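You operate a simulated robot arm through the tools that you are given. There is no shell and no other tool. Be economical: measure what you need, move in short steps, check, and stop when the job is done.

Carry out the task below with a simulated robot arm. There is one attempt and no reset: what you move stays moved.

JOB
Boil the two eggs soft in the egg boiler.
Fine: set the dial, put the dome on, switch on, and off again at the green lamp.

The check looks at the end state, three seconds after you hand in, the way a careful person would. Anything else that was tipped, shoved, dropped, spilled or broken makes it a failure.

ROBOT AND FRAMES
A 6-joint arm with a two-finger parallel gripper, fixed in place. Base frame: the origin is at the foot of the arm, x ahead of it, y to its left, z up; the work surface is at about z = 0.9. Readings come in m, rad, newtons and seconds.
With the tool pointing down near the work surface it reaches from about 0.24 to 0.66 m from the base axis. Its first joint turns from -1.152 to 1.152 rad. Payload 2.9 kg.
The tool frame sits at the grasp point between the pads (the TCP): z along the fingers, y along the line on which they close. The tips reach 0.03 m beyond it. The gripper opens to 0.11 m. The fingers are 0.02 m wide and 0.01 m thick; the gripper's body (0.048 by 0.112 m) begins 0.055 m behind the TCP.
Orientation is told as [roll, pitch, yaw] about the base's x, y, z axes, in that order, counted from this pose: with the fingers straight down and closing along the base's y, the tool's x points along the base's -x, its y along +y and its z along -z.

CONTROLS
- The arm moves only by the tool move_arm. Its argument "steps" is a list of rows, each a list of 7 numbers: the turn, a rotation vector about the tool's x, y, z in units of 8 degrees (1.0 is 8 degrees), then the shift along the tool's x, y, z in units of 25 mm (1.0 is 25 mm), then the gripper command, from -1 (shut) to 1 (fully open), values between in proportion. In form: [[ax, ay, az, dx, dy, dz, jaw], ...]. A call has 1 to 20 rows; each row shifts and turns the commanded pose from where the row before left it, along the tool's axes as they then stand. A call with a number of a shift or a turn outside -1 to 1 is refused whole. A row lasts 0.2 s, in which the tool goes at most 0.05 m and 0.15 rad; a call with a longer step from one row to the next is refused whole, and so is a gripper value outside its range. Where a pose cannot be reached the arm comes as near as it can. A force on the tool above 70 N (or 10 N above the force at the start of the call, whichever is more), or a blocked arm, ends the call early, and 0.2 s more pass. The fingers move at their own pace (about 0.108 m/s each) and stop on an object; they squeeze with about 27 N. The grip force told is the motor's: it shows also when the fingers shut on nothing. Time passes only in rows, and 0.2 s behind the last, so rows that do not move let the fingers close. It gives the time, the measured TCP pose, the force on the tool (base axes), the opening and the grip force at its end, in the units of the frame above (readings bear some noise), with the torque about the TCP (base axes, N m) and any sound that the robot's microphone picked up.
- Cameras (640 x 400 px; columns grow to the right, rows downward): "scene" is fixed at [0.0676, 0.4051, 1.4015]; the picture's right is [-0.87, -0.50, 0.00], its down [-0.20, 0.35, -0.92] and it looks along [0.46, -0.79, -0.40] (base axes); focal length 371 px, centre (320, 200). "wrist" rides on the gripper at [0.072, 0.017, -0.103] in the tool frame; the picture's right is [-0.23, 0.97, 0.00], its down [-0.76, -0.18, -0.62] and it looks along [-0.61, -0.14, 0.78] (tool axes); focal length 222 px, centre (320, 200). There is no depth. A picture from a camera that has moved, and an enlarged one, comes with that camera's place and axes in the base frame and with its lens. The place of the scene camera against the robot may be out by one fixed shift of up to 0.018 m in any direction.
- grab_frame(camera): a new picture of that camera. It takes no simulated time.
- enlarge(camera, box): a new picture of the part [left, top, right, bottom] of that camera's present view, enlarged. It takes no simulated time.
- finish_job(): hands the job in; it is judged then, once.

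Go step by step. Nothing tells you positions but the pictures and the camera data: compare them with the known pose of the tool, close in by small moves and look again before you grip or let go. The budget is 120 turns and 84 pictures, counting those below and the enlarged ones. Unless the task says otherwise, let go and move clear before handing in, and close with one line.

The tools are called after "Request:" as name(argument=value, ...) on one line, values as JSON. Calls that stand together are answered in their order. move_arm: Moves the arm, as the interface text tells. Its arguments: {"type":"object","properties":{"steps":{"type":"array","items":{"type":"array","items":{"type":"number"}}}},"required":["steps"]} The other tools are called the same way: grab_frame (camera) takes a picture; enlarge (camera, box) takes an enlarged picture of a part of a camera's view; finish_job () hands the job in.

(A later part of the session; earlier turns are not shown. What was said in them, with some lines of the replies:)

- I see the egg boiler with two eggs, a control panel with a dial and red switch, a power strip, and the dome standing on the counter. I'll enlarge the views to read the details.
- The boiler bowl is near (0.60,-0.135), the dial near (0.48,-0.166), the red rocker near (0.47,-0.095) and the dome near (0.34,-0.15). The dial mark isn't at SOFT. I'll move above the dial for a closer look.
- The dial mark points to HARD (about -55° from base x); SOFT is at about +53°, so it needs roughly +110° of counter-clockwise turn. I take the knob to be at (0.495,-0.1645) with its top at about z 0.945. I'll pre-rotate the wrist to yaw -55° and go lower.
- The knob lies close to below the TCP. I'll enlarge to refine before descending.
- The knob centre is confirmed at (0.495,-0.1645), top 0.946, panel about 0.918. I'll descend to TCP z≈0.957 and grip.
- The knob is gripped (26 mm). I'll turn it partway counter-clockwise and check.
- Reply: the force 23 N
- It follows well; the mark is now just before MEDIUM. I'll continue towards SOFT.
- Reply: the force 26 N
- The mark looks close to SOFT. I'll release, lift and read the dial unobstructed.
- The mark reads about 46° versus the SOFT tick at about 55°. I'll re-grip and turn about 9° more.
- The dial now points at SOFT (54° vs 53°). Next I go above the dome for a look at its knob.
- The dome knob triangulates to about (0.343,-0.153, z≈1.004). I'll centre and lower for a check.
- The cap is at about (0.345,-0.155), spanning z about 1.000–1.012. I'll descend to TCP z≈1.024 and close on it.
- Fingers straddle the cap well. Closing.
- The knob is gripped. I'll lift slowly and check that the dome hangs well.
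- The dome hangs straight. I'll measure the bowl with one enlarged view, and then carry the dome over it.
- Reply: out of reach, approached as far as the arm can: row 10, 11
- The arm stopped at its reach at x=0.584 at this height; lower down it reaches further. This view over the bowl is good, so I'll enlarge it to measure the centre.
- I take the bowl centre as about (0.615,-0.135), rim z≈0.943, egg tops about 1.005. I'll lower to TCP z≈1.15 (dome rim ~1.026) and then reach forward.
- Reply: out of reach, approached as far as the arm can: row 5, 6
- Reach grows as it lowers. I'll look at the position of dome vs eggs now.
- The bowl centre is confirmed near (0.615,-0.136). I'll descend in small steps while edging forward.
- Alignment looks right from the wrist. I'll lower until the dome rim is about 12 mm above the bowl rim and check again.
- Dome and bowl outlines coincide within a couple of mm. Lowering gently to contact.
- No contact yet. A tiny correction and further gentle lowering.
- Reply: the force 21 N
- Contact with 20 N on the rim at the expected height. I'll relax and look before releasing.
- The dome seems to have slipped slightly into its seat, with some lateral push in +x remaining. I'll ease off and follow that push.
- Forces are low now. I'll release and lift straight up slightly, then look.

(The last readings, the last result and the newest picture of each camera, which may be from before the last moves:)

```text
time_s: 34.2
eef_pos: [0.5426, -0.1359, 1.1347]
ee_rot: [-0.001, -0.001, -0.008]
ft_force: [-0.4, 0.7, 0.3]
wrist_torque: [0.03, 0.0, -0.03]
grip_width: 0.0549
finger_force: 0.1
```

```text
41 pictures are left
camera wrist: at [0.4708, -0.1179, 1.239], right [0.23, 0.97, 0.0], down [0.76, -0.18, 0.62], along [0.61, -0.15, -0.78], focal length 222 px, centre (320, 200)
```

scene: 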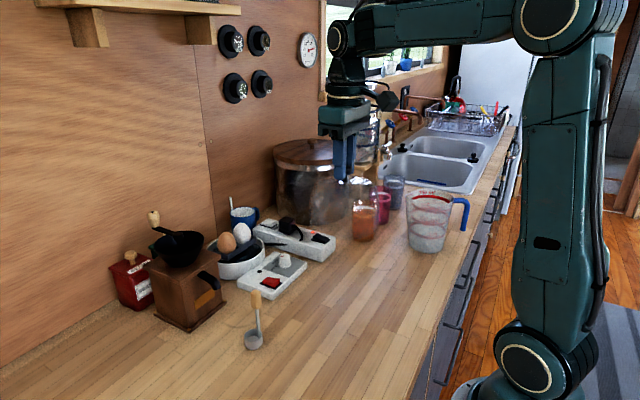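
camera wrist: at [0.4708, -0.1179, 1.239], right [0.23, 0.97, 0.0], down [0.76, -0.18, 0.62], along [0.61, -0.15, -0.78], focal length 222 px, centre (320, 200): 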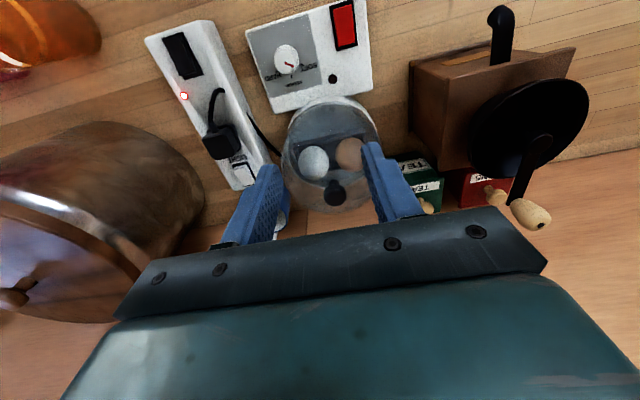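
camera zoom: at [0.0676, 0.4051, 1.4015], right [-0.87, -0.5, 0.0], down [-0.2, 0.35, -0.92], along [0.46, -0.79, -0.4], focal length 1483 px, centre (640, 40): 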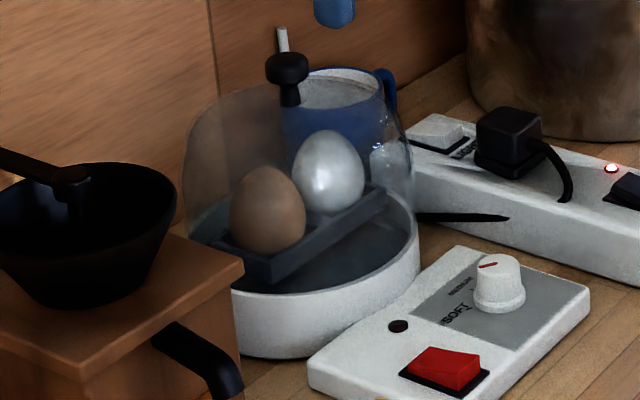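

The dome is seated on the bowl. Now for the red rocker (≈ (0.48,-0.092)): I'll move over it with the gripper shut and look closely at which end is raised.

Request:
move_arm(steps=[[0, 0, 0, 1, 0.6, 0, -0.5], [0, 0, 0, 0.7, 0.6, 0, -1], [0, 0, 0, 0.5, 0.6, 0.5, -1], [0, 0, 0, 0, 0, 0.6, -1], [0, 0, 0, 0, 0, 0.6, -1], [0, 0, 0, 0, 0, 0.4, -1]])

Request:
enlarge(camera="scene", box=[250, 255, 310, 305])

Request:
enlarge(camera="wrist", box=[250, 60, 410, 200])

```text
time_s: 35.6
eef_pos: [0.4894, -0.0901, 1.0821]
ee_rot: [0.001, 0.0, -0.006]
ft_force: [0.9, -0.1, -0.2]
wrist_torque: [0.02, 0.03, 0.0]
grip_width: 0.0002
finger_force: 27.1
```

```text
8.00 times, centred on (280, 280) of scene
camera zoom: at [0.0676, 0.4051, 1.4015], right [-0.87, -0.5, 0.0], down [-0.2, 0.35, -0.92], along [0.46, -0.79, -0.4], focal length 2966 px, centre (640, -440)
```

zoom: 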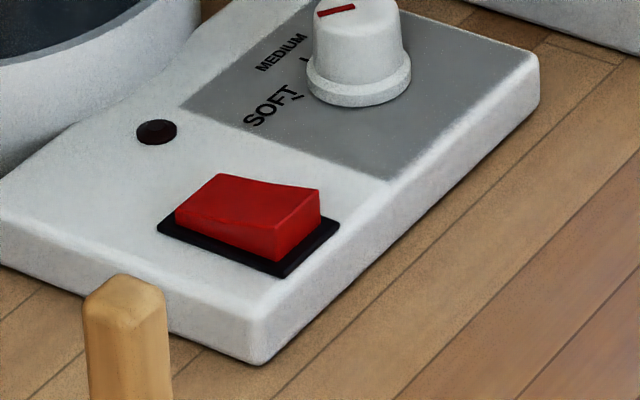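

```text
2.86 times, centred on (330, 130) of wrist
camera zoom: at [0.4167, -0.0727, 1.1854], right [0.23, 0.97, 0.0], down [0.76, -0.18, 0.62], along [0.61, -0.15, -0.78], focal length 635 px, centre (291, 400)
```

zoom: 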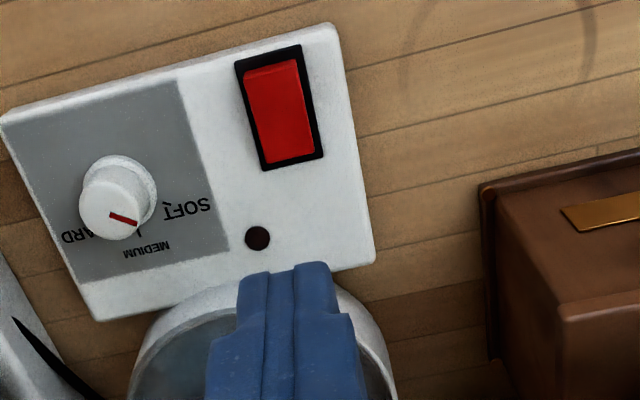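

The raised end of the rocker is the one nearest the robot (x≈0.467, y≈-0.093). To keep the gripper body clear of the grinder I'll yaw +90° above it, then descend part way.

Request:
move_arm(steps=[[0, 0, -1, 0.9, -0.12, 0, -1], [0, 0, -1, 0, 0, 0, -1], [0, 0, -1, 0, 0, 0, -1], [0, 0, -1, 0, 0, 0, -1], [0, 0, -1, 0, 0, 0, -1], [0, 0, -1, 0, 0, 0, -1], [0, 0, -1, 0, 0, 0, -1], [0, 0, -1, 0, 0, 0, -1], [0, 0, -1, 0, 0, 0, -1], [0, 0, -1, 0, 0, 0, -1], [0, 0, -1, 0, 0, 0, -1], [0, 0, -0.3, 0, 0, 1, -1], [0, 0, 0, 0, 0, 1, -1], [0, 0, 0, 0, 0, 1, -1], [0, 0, 0, 0, 0, 0.8, -1], [0, 0, 0, 0, 0, 0, -1]])

Request:
enlarge(camera="scene", box=[230, 210, 330, 310])

Request:
enlarge(camera="wrist", box=[220, 60, 420, 220])

```text
time_s: 39.0
eef_pos: [0.4651, -0.0934, 0.9864]
ee_rot: [-0.001, 0.0, 1.571]
ft_force: [-0.5, 0.1, -0.2]
wrist_torque: [0.01, -0.03, 0.0]
grip_width: 0.0002
finger_force: 26.7
```

```text
4.00 times, centred on (280, 260) of scene
camera zoom: at [0.0676, 0.4051, 1.4015], right [-0.87, -0.5, 0.0], down [-0.2, 0.35, -0.92], along [0.46, -0.79, -0.4], focal length 1483 px, centre (480, -40)
```

zoom: 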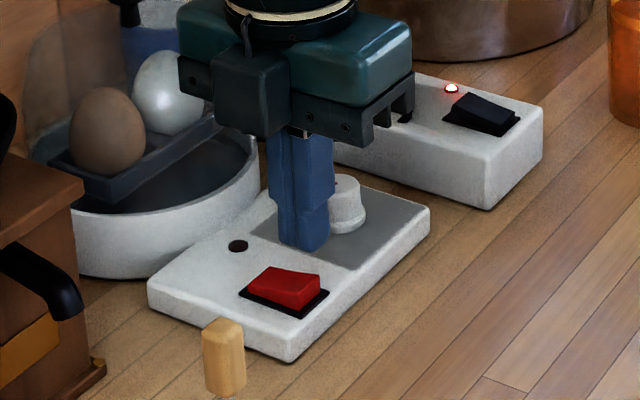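

```text
2.50 times, centred on (320, 140) of wrist
camera zoom: at [0.4489, -0.1665, 1.0904], right [-0.97, 0.23, 0.0], down [0.18, 0.76, 0.62], along [0.14, 0.61, -0.78], focal length 555 px, centre (320, 350)
```

zoom: 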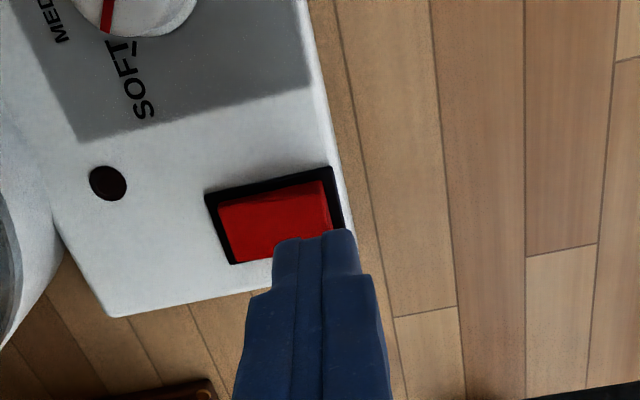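

The closed fingertips are over the raised end. I'll lower gently in small steps, watching the force.

Request:
move_arm(steps=[[0, 0, 0, 0, -0.08, 0.5, -1], [0, 0, 0, 0, 0, 0.4, -1], [0, 0, 0, 0, 0, 0.12, -1], [0, 0, 0, 0, 0, 0, -1]])

Request:
enlarge(camera="scene", box=[250, 240, 310, 300])

```text
time_s: 40.0
eef_pos: [0.4671, -0.092, 0.9614]
ee_rot: [-0.001, 0.0, 1.57]
ft_force: [0.3, -0.3, 0.7]
wrist_torque: [0.0, 0.01, 0.01]
grip_width: 0.0003
finger_force: 27.0
```

```text
6.67 times, centred on (280, 270) of scene
camera zoom: at [0.0676, 0.4051, 1.4015], right [-0.87, -0.5, 0.0], down [-0.2, 0.35, -0.92], along [0.46, -0.79, -0.4], focal length 2471 px, centre (587, -267)
```

zoom: 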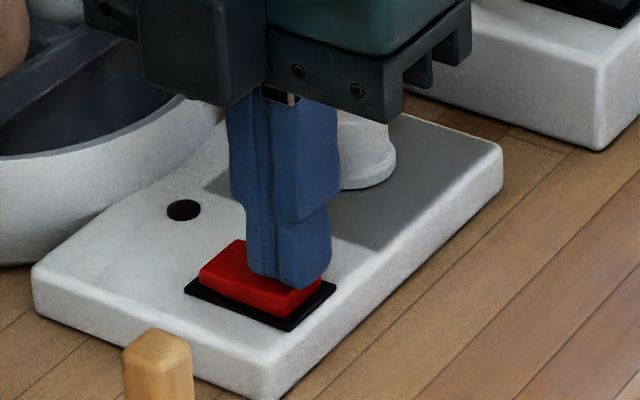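

Nearly touching. I'll press down in 1.5 mm steps.

Request:
move_arm(steps=[[0, 0, 0, 0, 0, 0.06, -1], [0, 0, 0, 0, 0, 0.06, -1], [0, 0, 0, 0, 0, 0.06, -1]])

Request:
enlarge(camera="scene", box=[250, 240, 310, 300])

```text
time_s: 40.8
eef_pos: [0.4674, -0.0922, 0.9597]
ee_rot: [-0.002, 0.003, 1.57]
ft_force: [-10.2, -2.0, 23.1]
wrist_torque: [-0.04, 0.08, -0.03]
grip_width: 0.0
finger_force: 27.3
```

```text
6.67 times, centred on (280, 270) of scene
camera zoom: at [0.067, 0.4051, 1.4015], right [-0.87, -0.5, 0.0], down [-0.2, 0.35, -0.92], along [0.46, -0.79, -0.4], focal length 2471 px, centre (587, -267)
```

zoom: 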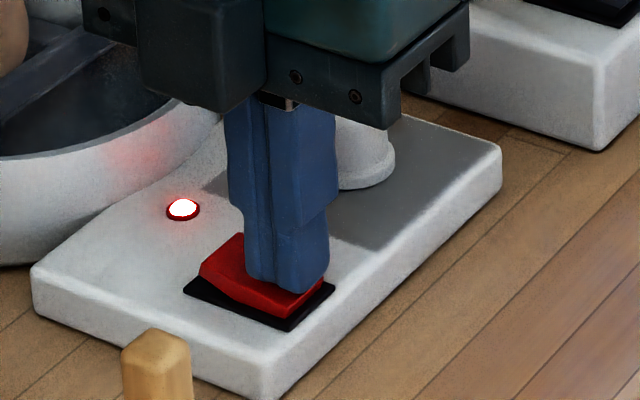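

The lamp lit red: it's on. I'll lift and shift over the other end of the rocker (x≈0.495), ready to switch off.

Request:
move_arm(steps=[[0, 0, 0, 0, 0, -0.5, -1], [0, 0, 0, 0, -0.6, -0.5, -1], [0, 0, 0, 0, -0.5, 0, -1], [0, 0, 0, 0, 0, 0, -1]])

Request:
enlarge(camera="scene", box=[240, 230, 320, 310])

Request:
enlarge(camera="wrist", box=[200, 60, 400, 220])

```text
time_s: 41.8
eef_pos: [0.4964, -0.0922, 0.9826]
ee_rot: [-0.001, -0.001, 1.57]
ft_force: [-0.1, -0.9, -1.0]
wrist_torque: [0.04, -0.02, 0.0]
grip_width: 0.0001
finger_force: 26.9
```

```text
5.00 times, centred on (280, 270) of scene
camera zoom: at [0.0676, 0.4051, 1.4015], right [-0.87, -0.5, 0.0], down [-0.2, 0.35, -0.92], along [0.46, -0.79, -0.4], focal length 1854 px, centre (520, -150)
```

zoom: 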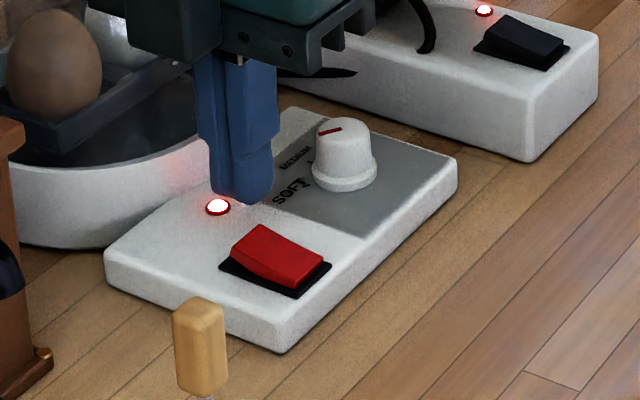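

```text
2.50 times, centred on (300, 140) of wrist
camera zoom: at [0.4783, -0.1654, 1.0862], right [-0.97, 0.23, 0.0], down [0.18, 0.76, 0.62], along [0.14, 0.61, -0.78], focal length 555 px, centre (370, 350)
```

zoom: 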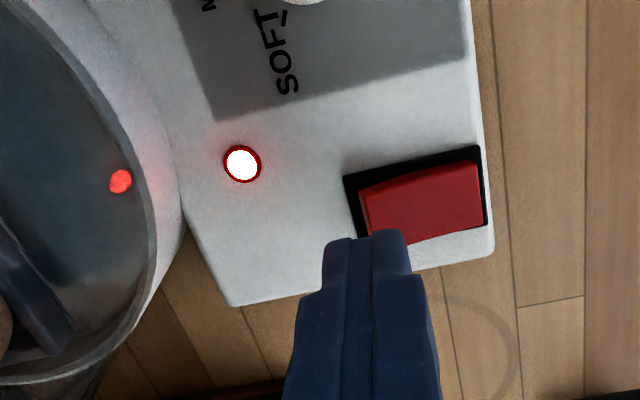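

It's latched on and the far end is now raised beneath the fingers. I'll hover just above and wait for green.

Request:
move_arm(steps=[[0, 0, 0, 0, 0, 0.5, -1], [0, 0, 0, 0, 0, 0, -1], [0, 0, 0, 0, 0, 0, -1], [0, 0, 0, 0, 0, 0, -1], [0, 0, 0, 0, 0, 0, -1], [0, 0, 0, 0, 0, 0, -1], [0, 0, 0, 0, 0, 0, -1], [0, 0, 0, 0, 0, 0, -1], [0, 0, 0, 0, 0, 0, -1], [0, 0, 0, 0, 0, 0, -1], [0, 0, 0, 0, 0, 0, -1], [0, 0, 0, 0, 0, 0, -1], [0, 0, 0, 0, 0, 0, -1], [0, 0, 0, 0, 0, 0, -1], [0, 0, 0, 0, 0, 0, -1]])

Request:
enlarge(camera="scene", box=[200, 210, 320, 310])

```text
time_s: 45.0
eef_pos: [0.4953, -0.0932, 0.9697]
ee_rot: [-0.001, 0.0, 1.57]
ft_force: [-0.7, -1.2, 0.0]
wrist_torque: [-0.02, -0.01, 0.0]
grip_width: 0.0
finger_force: 27.1
```

```text
4.00 times, centred on (260, 260) of scene
camera zoom: at [0.0676, 0.4051, 1.4015], right [-0.87, -0.5, 0.0], down [-0.2, 0.35, -0.92], along [0.46, -0.79, -0.4], focal length 1483 px, centre (560, -40)
```

zoom: 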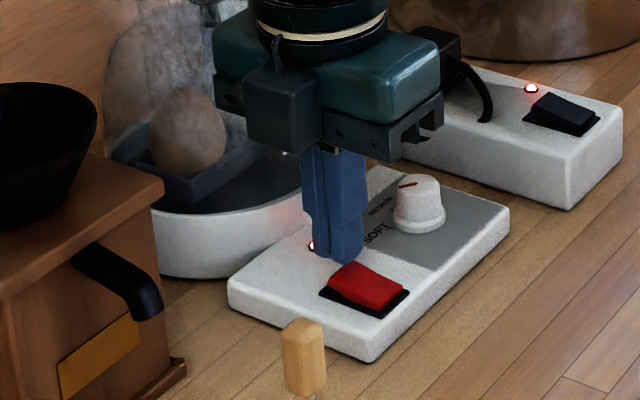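

Steam is forming; the lamp is still red (just visible beside the finger). Waiting on.

Request:
move_arm(steps=[[0, 0, 0, 0, 0, 0, -1], [0, 0, 0, 0, 0, 0, -1], [0, 0, 0, 0, 0, 0, -1], [0, 0, 0, 0, 0, 0, -1], [0, 0, 0, 0, 0, 0, -1], [0, 0, 0, 0, 0, 0, -1], [0, 0, 0, 0, 0, 0, -1], [0, 0, 0, 0, 0, 0, -1], [0, 0, 0, 0, 0, 0, -1], [0, 0, 0, 0, 0, 0, -1], [0, 0, 0, 0, 0, 0, -1], [0, 0, 0, 0, 0, 0, -1], [0, 0, 0, 0, 0, 0, -1], [0, 0, 0, 0, 0, 0, -1], [0, 0, 0, 0, 0, 0, -1]])

Request:
enlarge(camera="scene", box=[200, 210, 320, 310])

```text
time_s: 48.2
eef_pos: [0.4955, -0.0921, 0.9694]
ee_rot: [0.0, 0.0, 1.572]
ft_force: [-0.4, -0.4, 0.0]
wrist_torque: [0.0, -0.02, -0.05]
grip_width: 0.0
finger_force: 26.9
```

```text
4.00 times, centred on (260, 260) of scene
camera zoom: at [0.0676, 0.4051, 1.4015], right [-0.87, -0.5, 0.0], down [-0.2, 0.35, -0.92], along [0.46, -0.79, -0.4], focal length 1483 px, centre (560, -40)
```

zoom: 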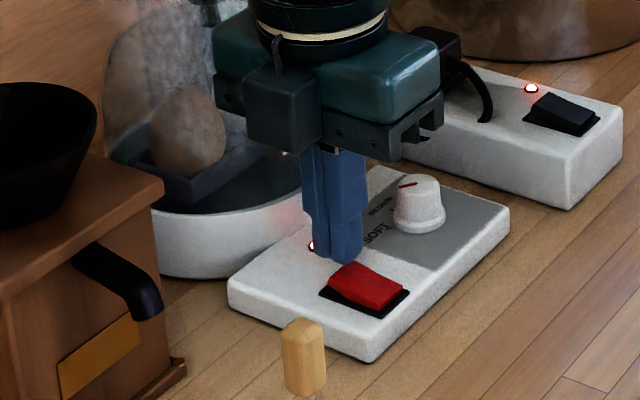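

Still red; waiting.

Request:
move_arm(steps=[[0, 0, 0, 0, 0, 0, -1], [0, 0, 0, 0, 0, 0, -1], [0, 0, 0, 0, 0, 0, -1], [0, 0, 0, 0, 0, 0, -1], [0, 0, 0, 0, 0, 0, -1], [0, 0, 0, 0, 0, 0, -1], [0, 0, 0, 0, 0, 0, -1], [0, 0, 0, 0, 0, 0, -1], [0, 0, 0, 0, 0, 0, -1], [0, 0, 0, 0, 0, 0, -1], [0, 0, 0, 0, 0, 0, -1], [0, 0, 0, 0, 0, 0, -1], [0, 0, 0, 0, 0, 0, -1], [0, 0, 0, 0, 0, 0, -1], [0, 0, 0, 0, 0, 0, -1]])

Request:
enlarge(camera="scene", box=[240, 240, 320, 310])

```text
time_s: 51.4
eef_pos: [0.496, -0.0924, 0.9689]
ee_rot: [0.0, 0.001, 1.571]
ft_force: [-0.9, 0.3, 0.2]
wrist_torque: [0.02, 0.0, -0.01]
grip_width: 0.0001
finger_force: 27.3
```

```text
5.71 times, centred on (280, 275) of scene
camera zoom: at [0.0676, 0.4051, 1.4015], right [-0.87, -0.5, 0.0], down [-0.2, 0.35, -0.92], along [0.46, -0.79, -0.4], focal length 2118 px, centre (549, -229)
```

zoom: 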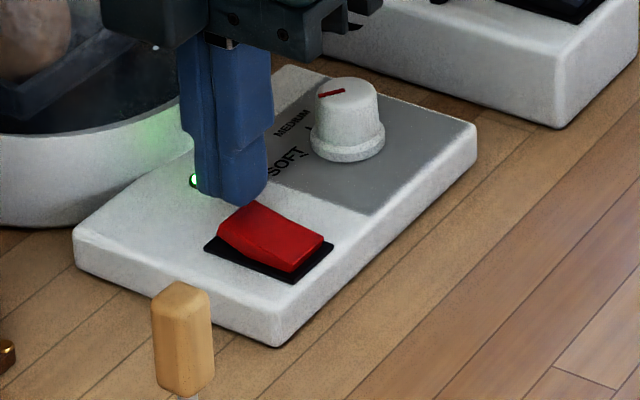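

Green lamp. Pressing the raised end now.

Request:
move_arm(steps=[[0, 0, 0, 0, 0, 0.3, -1], [0, 0, 0, 0, 0, 0.1, -1], [0, 0, 0, 0, 0, 0.06, -1], [0, 0, 0, 0, 0, 0.06, -1]])

Request:
enlarge(camera="scene", box=[240, 240, 320, 310])

```text
time_s: 52.4
eef_pos: [0.4956, -0.0931, 0.9597]
ee_rot: [-0.003, 0.001, 1.57]
ft_force: [-6.9, 1.4, 24.7]
wrist_torque: [0.07, 0.44, -0.01]
grip_width: 0.0
finger_force: 26.7
```

```text
5.71 times, centred on (280, 275) of scene
camera zoom: at [0.067, 0.4052, 1.4015], right [-0.87, -0.5, 0.0], down [-0.2, 0.35, -0.92], along [0.46, -0.79, -0.4], focal length 2118 px, centre (549, -229)
```

zoom: 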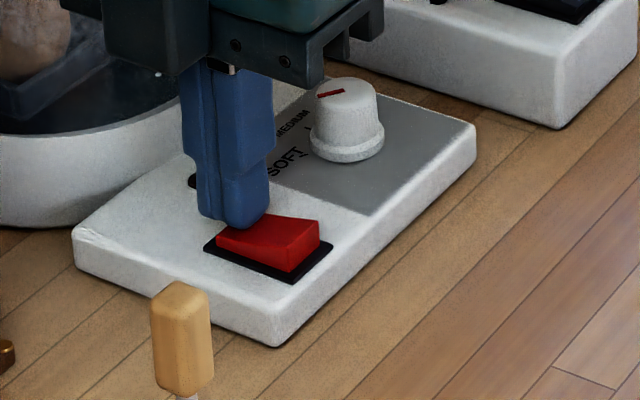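

The lamp is out and the rocker has flipped back. I'll lift clear, away from the dome, and check everything.

Request:
move_arm(steps=[[0, 0, 0, 0, 0, -0.5, -1], [0, 0, 0, 0, 0, -1, -1], [0, 0, 0, 0, 0, -1, -1], [0, 0, 0, 0, 0, -1, -1], [0, 0, 0, 0, 0, -1, -1], [0, 0, 0, 0, 1, -1, -1], [0, 0, 0, 0, 1, -1, -1], [0, 0, 0, 0, 1, -1, -1], [0, 0, 0, 0, 0, 0, -1]])

Request:
grab_frame(camera="scene")

Request:
enlarge(camera="scene", box=[200, 190, 320, 310])

```text
time_s: 54.4
eef_pos: [0.4224, -0.0932, 1.1434]
ee_rot: [-0.001, 0.0, 1.57]
ft_force: [0.2, -0.3, -0.7]
wrist_torque: [0.01, 0.02, -0.02]
grip_width: 0.0003
finger_force: 26.9
```

```text
28 pictures are left
```

scene: 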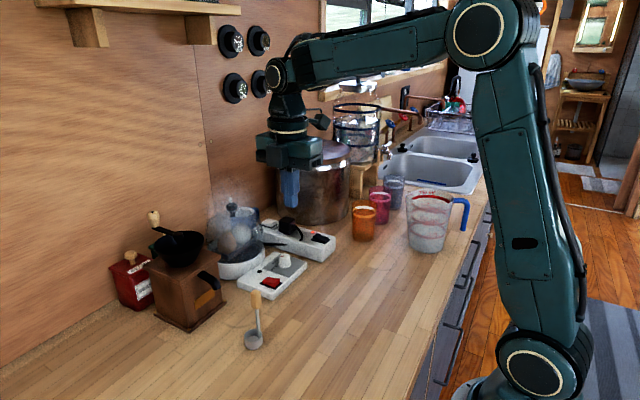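

```text
3.33 times, centred on (260, 250) of scene
camera zoom: at [0.0676, 0.4051, 1.4015], right [-0.87, -0.5, 0.0], down [-0.2, 0.35, -0.92], along [0.46, -0.79, -0.4], focal length 1236 px, centre (520, 33)
```

zoom: 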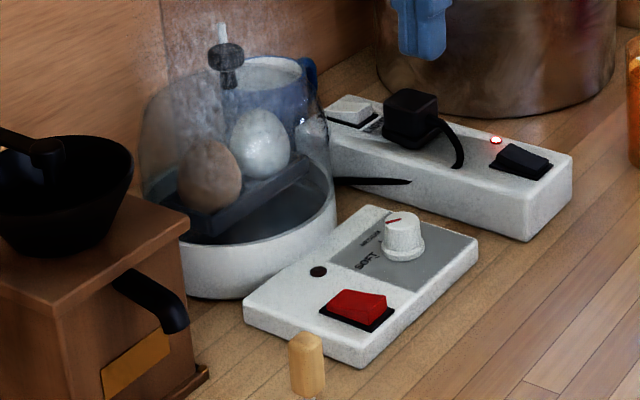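

The boiler is off with its lamp dark, the dial is on SOFT, the dome is in place with both eggs inside, and nothing else has been disturbed. Handing in.

Request:
finish_job()

```text
The job is handed in.
```

I set the dial to SOFT, put the dome on the bowl, switched the boiler on, and switched it off within about 4 seconds of the lamp turning green.
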